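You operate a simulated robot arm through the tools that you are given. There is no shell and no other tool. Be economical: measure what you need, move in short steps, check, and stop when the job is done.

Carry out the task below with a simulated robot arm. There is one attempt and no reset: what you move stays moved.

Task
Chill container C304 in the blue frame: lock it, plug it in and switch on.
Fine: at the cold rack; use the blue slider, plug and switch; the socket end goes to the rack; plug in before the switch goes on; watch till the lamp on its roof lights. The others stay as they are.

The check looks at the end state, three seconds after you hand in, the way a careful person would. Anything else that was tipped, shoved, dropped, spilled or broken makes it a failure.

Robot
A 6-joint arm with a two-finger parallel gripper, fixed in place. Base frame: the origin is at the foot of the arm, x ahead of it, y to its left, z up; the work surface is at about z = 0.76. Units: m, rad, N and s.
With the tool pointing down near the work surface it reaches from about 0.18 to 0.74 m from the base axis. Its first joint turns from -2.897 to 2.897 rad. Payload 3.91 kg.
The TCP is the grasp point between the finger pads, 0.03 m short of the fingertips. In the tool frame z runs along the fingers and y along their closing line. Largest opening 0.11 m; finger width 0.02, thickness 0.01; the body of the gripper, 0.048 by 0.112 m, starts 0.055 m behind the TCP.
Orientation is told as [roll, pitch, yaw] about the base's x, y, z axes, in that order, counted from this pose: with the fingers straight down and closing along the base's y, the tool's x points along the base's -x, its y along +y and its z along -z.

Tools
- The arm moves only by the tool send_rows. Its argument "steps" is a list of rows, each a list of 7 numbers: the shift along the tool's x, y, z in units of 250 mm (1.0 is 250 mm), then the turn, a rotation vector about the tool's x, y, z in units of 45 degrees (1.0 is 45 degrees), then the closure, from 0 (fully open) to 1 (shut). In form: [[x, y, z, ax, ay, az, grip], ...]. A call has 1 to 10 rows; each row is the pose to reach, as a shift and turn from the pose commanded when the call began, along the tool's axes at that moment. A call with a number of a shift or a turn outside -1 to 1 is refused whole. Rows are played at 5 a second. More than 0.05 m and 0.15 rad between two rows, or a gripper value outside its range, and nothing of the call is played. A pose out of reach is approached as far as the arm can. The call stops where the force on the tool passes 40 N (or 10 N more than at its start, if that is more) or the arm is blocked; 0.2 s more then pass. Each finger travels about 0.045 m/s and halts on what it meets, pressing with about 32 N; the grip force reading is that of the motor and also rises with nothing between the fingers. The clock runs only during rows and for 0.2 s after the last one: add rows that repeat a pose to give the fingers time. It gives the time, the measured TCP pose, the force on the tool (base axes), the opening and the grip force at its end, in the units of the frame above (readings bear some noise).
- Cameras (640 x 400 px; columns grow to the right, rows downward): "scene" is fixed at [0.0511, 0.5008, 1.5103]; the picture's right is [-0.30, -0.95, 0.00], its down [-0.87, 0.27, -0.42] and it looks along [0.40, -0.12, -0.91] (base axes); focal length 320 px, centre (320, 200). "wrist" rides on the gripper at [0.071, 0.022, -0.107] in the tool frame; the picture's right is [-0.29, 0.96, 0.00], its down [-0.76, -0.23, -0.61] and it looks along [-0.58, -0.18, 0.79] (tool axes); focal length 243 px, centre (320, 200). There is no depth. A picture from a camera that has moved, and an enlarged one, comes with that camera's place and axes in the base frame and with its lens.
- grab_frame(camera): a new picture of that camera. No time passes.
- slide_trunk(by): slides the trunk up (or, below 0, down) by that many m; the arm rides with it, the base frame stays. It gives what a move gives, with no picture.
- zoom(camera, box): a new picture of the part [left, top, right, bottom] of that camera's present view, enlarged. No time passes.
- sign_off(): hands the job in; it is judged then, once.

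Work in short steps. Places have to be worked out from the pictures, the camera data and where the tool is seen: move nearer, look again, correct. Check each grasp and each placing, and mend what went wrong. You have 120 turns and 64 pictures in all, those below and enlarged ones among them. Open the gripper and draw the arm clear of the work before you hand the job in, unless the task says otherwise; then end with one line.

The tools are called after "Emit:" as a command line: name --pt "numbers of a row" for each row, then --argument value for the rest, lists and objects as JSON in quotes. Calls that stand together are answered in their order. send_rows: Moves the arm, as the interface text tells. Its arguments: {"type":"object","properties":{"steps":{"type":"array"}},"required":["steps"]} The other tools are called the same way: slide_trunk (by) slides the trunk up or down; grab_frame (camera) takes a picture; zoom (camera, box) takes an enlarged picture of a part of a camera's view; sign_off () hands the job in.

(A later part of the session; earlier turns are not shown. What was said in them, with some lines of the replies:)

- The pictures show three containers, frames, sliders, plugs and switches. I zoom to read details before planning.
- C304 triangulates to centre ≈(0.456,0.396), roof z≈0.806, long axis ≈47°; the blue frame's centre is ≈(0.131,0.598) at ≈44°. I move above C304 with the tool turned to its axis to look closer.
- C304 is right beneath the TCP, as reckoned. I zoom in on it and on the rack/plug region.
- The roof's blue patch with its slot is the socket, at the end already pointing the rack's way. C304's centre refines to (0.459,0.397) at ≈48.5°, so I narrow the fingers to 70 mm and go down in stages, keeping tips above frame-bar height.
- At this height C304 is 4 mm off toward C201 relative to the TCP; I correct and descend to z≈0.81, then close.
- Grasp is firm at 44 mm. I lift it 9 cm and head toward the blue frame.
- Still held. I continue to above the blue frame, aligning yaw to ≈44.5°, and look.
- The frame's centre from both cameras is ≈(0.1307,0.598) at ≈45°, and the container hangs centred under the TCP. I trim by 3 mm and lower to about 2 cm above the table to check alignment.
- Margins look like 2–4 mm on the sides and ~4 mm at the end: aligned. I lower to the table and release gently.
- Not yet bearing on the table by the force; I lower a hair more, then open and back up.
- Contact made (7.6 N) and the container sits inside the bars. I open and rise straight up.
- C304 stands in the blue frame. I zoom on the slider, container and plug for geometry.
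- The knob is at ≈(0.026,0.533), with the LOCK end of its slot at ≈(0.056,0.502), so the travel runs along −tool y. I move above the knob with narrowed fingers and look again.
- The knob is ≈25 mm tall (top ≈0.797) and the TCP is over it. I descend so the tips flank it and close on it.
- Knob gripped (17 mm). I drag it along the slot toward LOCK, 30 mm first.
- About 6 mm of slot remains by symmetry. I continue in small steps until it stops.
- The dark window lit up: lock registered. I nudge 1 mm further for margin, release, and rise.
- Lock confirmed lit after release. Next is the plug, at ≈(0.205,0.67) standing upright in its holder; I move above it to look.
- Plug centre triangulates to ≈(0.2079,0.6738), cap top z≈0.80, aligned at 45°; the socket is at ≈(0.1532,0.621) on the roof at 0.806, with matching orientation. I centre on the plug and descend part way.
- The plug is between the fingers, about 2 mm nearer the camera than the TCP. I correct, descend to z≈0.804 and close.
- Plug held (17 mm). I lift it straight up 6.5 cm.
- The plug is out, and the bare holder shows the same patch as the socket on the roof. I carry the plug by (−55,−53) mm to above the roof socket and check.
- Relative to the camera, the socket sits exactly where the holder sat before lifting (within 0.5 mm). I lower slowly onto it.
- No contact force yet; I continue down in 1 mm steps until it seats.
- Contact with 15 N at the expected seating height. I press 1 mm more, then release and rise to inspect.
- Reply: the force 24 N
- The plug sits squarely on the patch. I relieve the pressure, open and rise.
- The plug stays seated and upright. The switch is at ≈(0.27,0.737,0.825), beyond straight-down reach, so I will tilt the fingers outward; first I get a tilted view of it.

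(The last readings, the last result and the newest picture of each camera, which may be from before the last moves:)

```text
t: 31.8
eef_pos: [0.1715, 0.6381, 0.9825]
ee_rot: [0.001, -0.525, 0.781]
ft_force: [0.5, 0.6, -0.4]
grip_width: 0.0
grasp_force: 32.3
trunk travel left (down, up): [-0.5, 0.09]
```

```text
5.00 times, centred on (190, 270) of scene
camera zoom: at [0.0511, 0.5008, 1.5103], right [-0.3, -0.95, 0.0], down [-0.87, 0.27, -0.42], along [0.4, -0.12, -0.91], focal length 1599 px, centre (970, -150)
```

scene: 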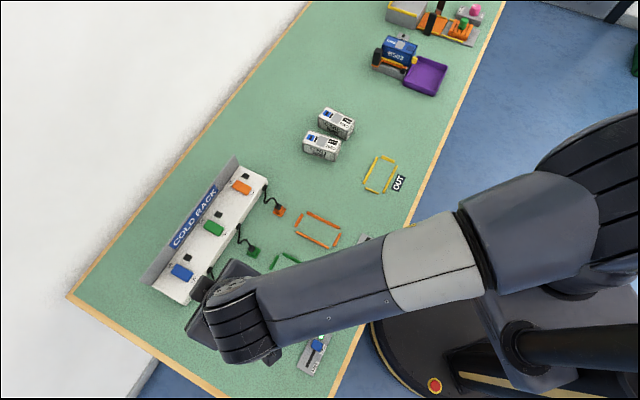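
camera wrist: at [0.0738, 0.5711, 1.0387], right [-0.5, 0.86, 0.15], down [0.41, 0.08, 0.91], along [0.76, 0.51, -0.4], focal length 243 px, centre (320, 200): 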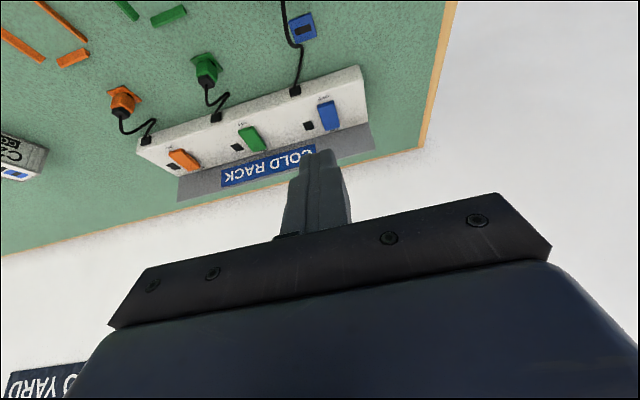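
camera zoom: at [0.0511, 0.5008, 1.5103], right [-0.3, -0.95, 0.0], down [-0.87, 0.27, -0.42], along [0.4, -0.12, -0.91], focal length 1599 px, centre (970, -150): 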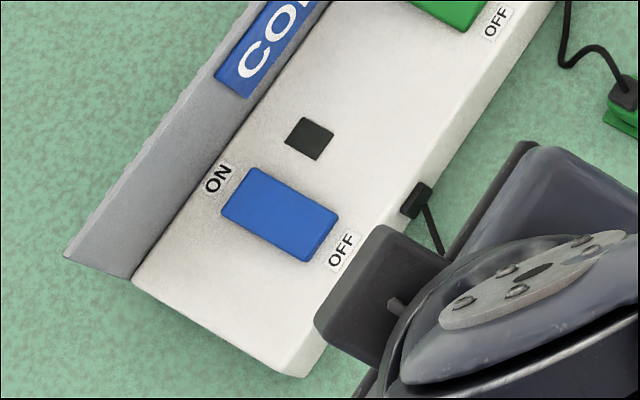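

The rocker's raised ON end is at ≈(0.297,0.764,0.797), with the OFF end pressed at z≈0.78 and its pivot midway. With a 30° tilt, I move the closed tip to hover ~5 cm above the ON half and look.

Emit:
send_rows --pt "-0.063 0 0.135 0 0 0 1" --pt "-0.126 0 0.27 0 0 0 1" --pt "-0.188 0 0.4 0 0 0 1" --pt "-0.251 0 0.54 0 0 0 1" --pt "-0.314 0 0.674 0 0 0 1" --pt "-0.314 0 0.674 0 0 0 1"

Emit:
grab_frame --camera "wrist"

Emit:
grab_frame --camera "scene"

```text
t: 33.2
eef_pos: [0.2772, 0.7433, 0.8757]
ee_rot: [0.0, -0.525, 0.782]
ft_force: [0.5, 0.7, 0.3]
grip_width: 0.0
grasp_force: 31.8
trunk travel left (down, up): [-0.5, 0.09]
```

```text
21 pictures are left
camera wrist: at [0.1806, 0.6782, 0.9321], right [-0.5, 0.86, 0.14], down [0.41, 0.09, 0.91], along [0.76, 0.51, -0.4], focal length 243 px, centre (320, 200)
```

wrist: 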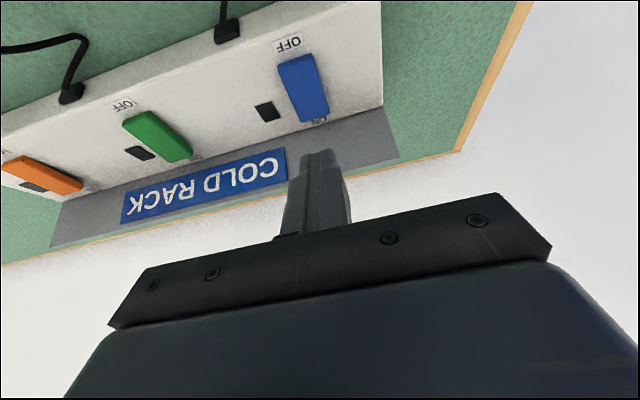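

```text
20 pictures are left
```

scene: 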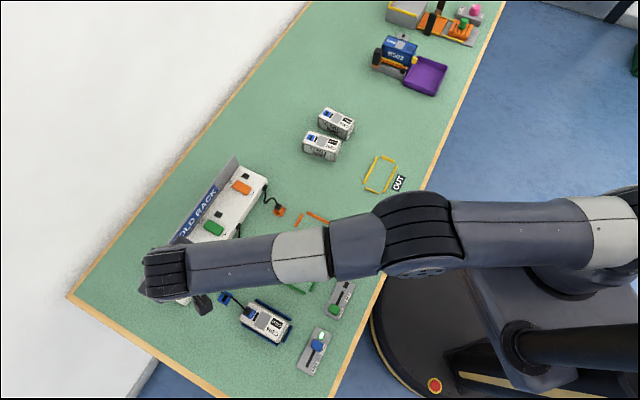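

Reached fine. The ON end refines to u≈0.749 along the 45° axis (tip now 0.737, z 0.85). I move the tip 13 mm outward and 30 mm down, then recheck.

Emit:
send_rows --pt "0.0 0 0.06 0 0 0 1" --pt "0.014 0 0.131 0 0 0 1" --pt "0.014 0 0.131 0 0 0 1"

Emit:
zoom --camera "wrist" --box '[240, 60, 400, 180]'

Emit:
zoom --camera "scene" --box '[130, 220, 290, 340]'

```text
t: 34.0
eef_pos: [0.287, 0.7538, 0.8455]
ee_rot: [0.003, -0.526, 0.782]
ft_force: [0.3, -0.1, 0.4]
grip_width: 0.0
grasp_force: 32.5
trunk travel left (down, up): [-0.5, 0.09]
```

```text
3.33 times, centred on (320, 120) of wrist
camera zoom: at [0.1902, 0.687, 0.9027], right [-0.5, 0.86, 0.15], down [0.41, 0.08, 0.91], along [0.76, 0.51, -0.39], focal length 809 px, centre (320, 467)
```

zoom: 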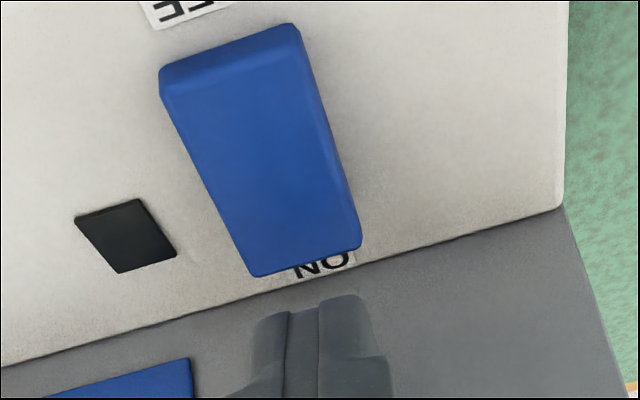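

```text
3.33 times, centred on (210, 280) of scene
camera zoom: at [0.0511, 0.5008, 1.5103], right [-0.3, -0.95, 0.0], down [-0.87, 0.27, -0.42], along [0.4, -0.12, -0.91], focal length 1066 px, centre (687, -67)
```

zoom: 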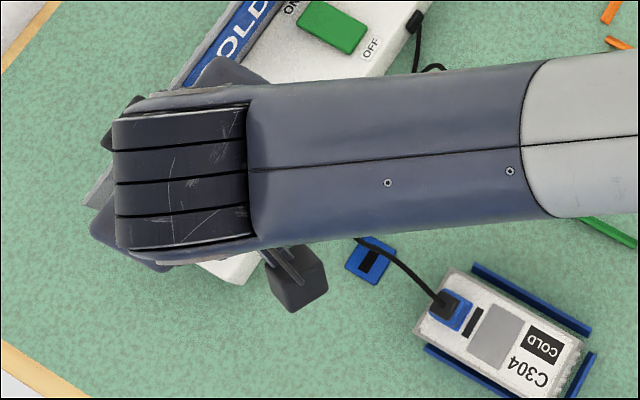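

The tip is over the ON end, laterally centred, with room before the sign board. I press straight down in small steps.

Emit:
send_rows --pt "0.02 0 0.0346 0 0 0 1" --pt "0.03 0 0.052 0 0 0 1" --pt "0.038 0 0.066 0 0 0 1" --pt "0.046 0 0.0795 0 0 0 1" --pt "0.053 0 0.0916 0 0 0 1" --pt "0.059 0 0.102 0 0 0 1" --pt "0.059 0 0.102 0 0 0 1"

Emit:
zoom --camera "wrist" --box '[240, 60, 400, 180]'

Emit:
zoom --camera "scene" --box '[220, 280, 320, 360]'

```text
t: 35.3
eef_pos: [0.2877, 0.7558, 0.8289]
ee_rot: [0.008, -0.545, 0.777]
ft_force: [-1.5, -1.3, 10.8]
grip_width: 0.0003
grasp_force: 32.4
out of reach, approached as far as the arm can: row 3, 4, 5, 6
trunk travel left (down, up): [-0.5, 0.09]
stopped in row 6: the force on the tool passed its limit (the readings are from after the stop); the commanded pose is now the measured one
```

```text
3.33 times, centred on (320, 120) of wrist
camera zoom: at [0.1907, 0.6871, 0.8837], right [-0.5, 0.85, 0.16], down [0.41, 0.07, 0.91], along [0.77, 0.52, -0.38], focal length 809 px, centre (320, 467)
```

zoom: 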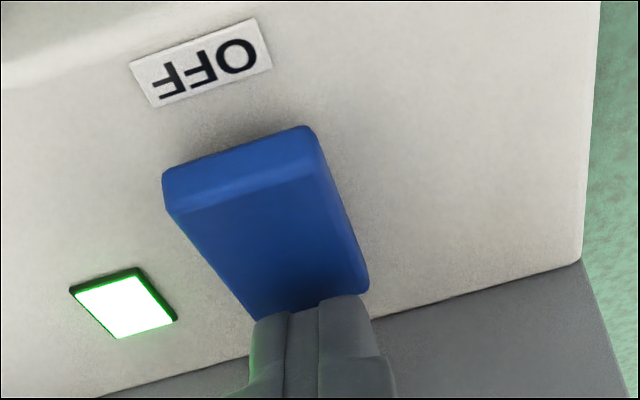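

```text
5.00 times, centred on (270, 320) of scene
camera zoom: at [0.0511, 0.5008, 1.5103], right [-0.3, -0.95, 0.0], down [-0.87, 0.27, -0.42], along [0.4, -0.12, -0.91], focal length 1599 px, centre (570, -400)
```

zoom: 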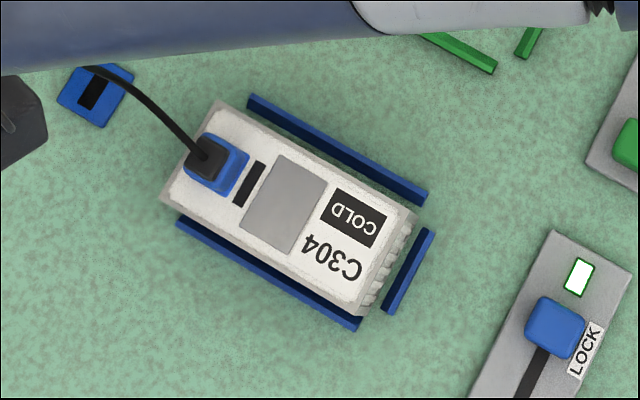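

The switch flipped and its light is on; the roof lamp is still dark, perhaps delayed. I lift off straight up, back away from the rack, and watch.

Emit:
send_rows --pt "-0.04 0 -0.07 0 0 0 1" --pt "-0.08 0 -0.14 0 0 0 1" --pt "-0.12 0 -0.28 0 0 0 1" --pt "-0.12 0 -0.44 0 0 0 1" --pt "-0.12 0 -0.6 0 0 0 1" --pt "-0.12 0 -0.6 0 0 0 1"

Emit:
grab_frame --camera "scene"

```text
t: 36.7
eef_pos: [0.2523, 0.716, 0.9717]
ee_rot: [0.008, -0.538, 0.78]
ft_force: [-0.5, 0.2, -0.2]
grip_width: 0.0001
grasp_force: 32.0
trunk travel left (down, up): [-0.5, 0.09]
```

```text
15 pictures are left
```

scene: 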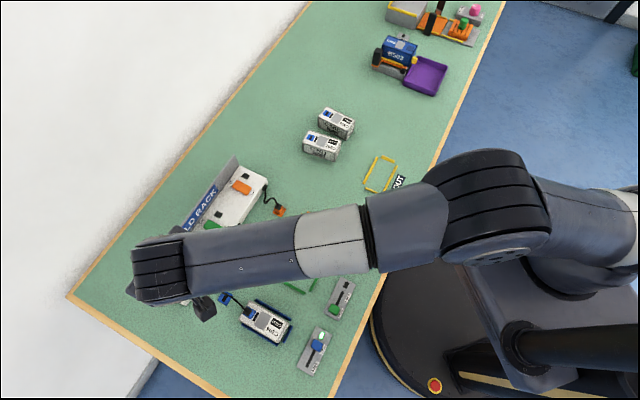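

Clear of the rack. I back off further upward, bring the tool upright, open the gripper, and let time pass for the lamp.

Emit:
send_rows --pt "0.05 0 -0.13 0 0.0 0 0.9" --pt "0.1 0 -0.26 0 0.15 0 0.7" --pt "0.16 0 -0.39 0 0.3 0 0.5" --pt "0.22 0 -0.52 0 0.45 0 0.3" --pt "0.32 0 -0.646 0 0.6 0 0.2" --pt "0.32 0 -0.646 0 0.68 0 0" --pt "0.32 0 -0.646 0 0.68 0 0" --pt "0.32 0 -0.646 0 0.68 0 0"

Emit:
zoom --camera "scene" --box '[140, 220, 340, 370]'

```text
t: 38.5
eef_pos: [0.1436, 0.6083, 1.0678]
ee_rot: [0.007, -0.003, 0.782]
ft_force: [-1.2, 0.4, 0.0]
grip_width: 0.11
grasp_force: 0.1
trunk travel left (down, up): [-0.5, 0.09]
```

```text
2.67 times, centred on (240, 295) of scene
camera zoom: at [0.0511, 0.5008, 1.5103], right [-0.3, -0.95, 0.0], down [-0.87, 0.27, -0.42], along [0.4, -0.12, -0.91], focal length 853 px, centre (533, -53)
```

zoom: 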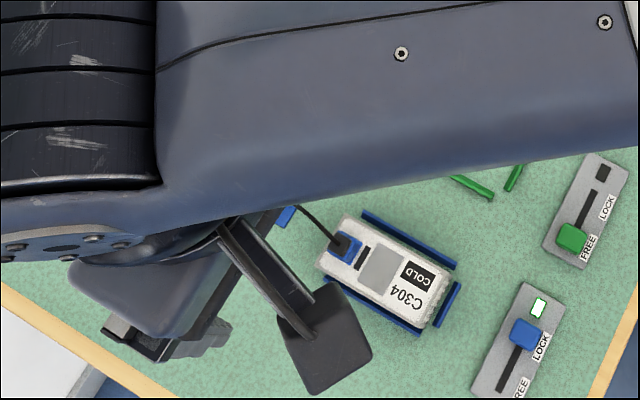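

The lamp is still dark about 3 s after switching. I move the arm aside and wait while watching.

Emit:
send_rows --pt "0 -0.18 0 0 0 0 0" --pt "0 -0.36 0 0 0 0 0" --pt "0 -0.54 0 0 0 0 0" --pt "0 -0.72 0 0 0 0 0" --pt "0 -0.9 0 0 0 0 0" --pt "0 -0.9 0 0 0 0 0" --pt "0 -0.9 0 0 0 0 0" --pt "0 -0.9 0 0 0 0 0" --pt "0 -0.9 0 0 0 0 0" --pt "0 -0.9 0 0 0 0 0"

Emit:
zoom --camera "scene" --box '[140, 220, 340, 370]'

```text
t: 40.7
eef_pos: [0.305, 0.4502, 1.0663]
ee_rot: [0.007, -0.004, 0.782]
ft_force: [0.1, 0.1, 0.3]
grip_width: 0.1099
grasp_force: 0.1
trunk travel left (down, up): [-0.5, 0.09]
```

```text
2.67 times, centred on (240, 295) of scene
camera zoom: at [0.0511, 0.5008, 1.5103], right [-0.3, -0.95, 0.0], down [-0.87, 0.27, -0.42], along [0.4, -0.12, -0.91], focal length 853 px, centre (533, -53)
```

zoom: 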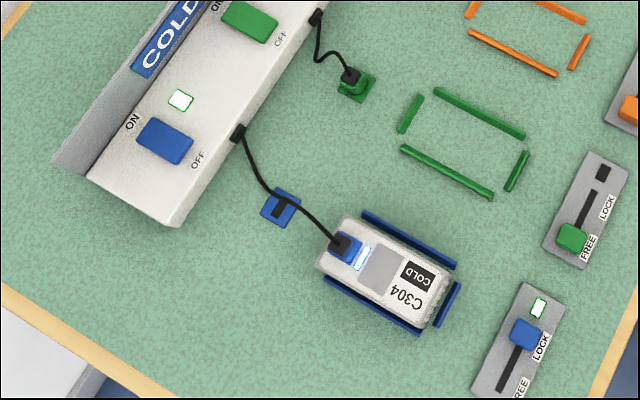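

The roof lamp is lit, along with the lock and switch lights. One last look at the whole scene before handing in.

Emit:
grab_frame --camera "scene"

```text
12 pictures are left
```

scene: 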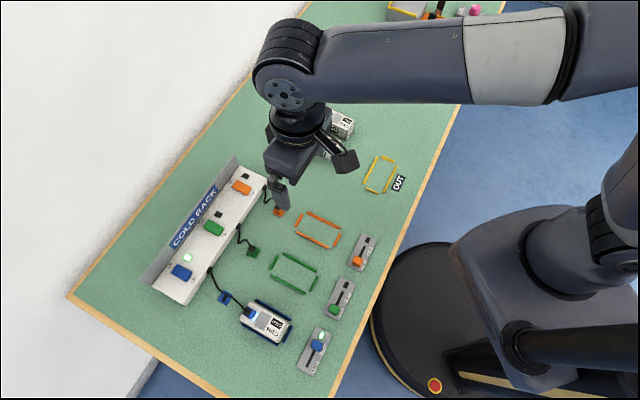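

Everything else stands as before, the gripper is open and the arm is clear at z≈1.07; I hand in.

Emit:
sign_off

```text
The job is handed in.
```

C304 is in the blue frame with its socket end to the rack, locked, plugged in and then switched on, and its roof lamp is lit.
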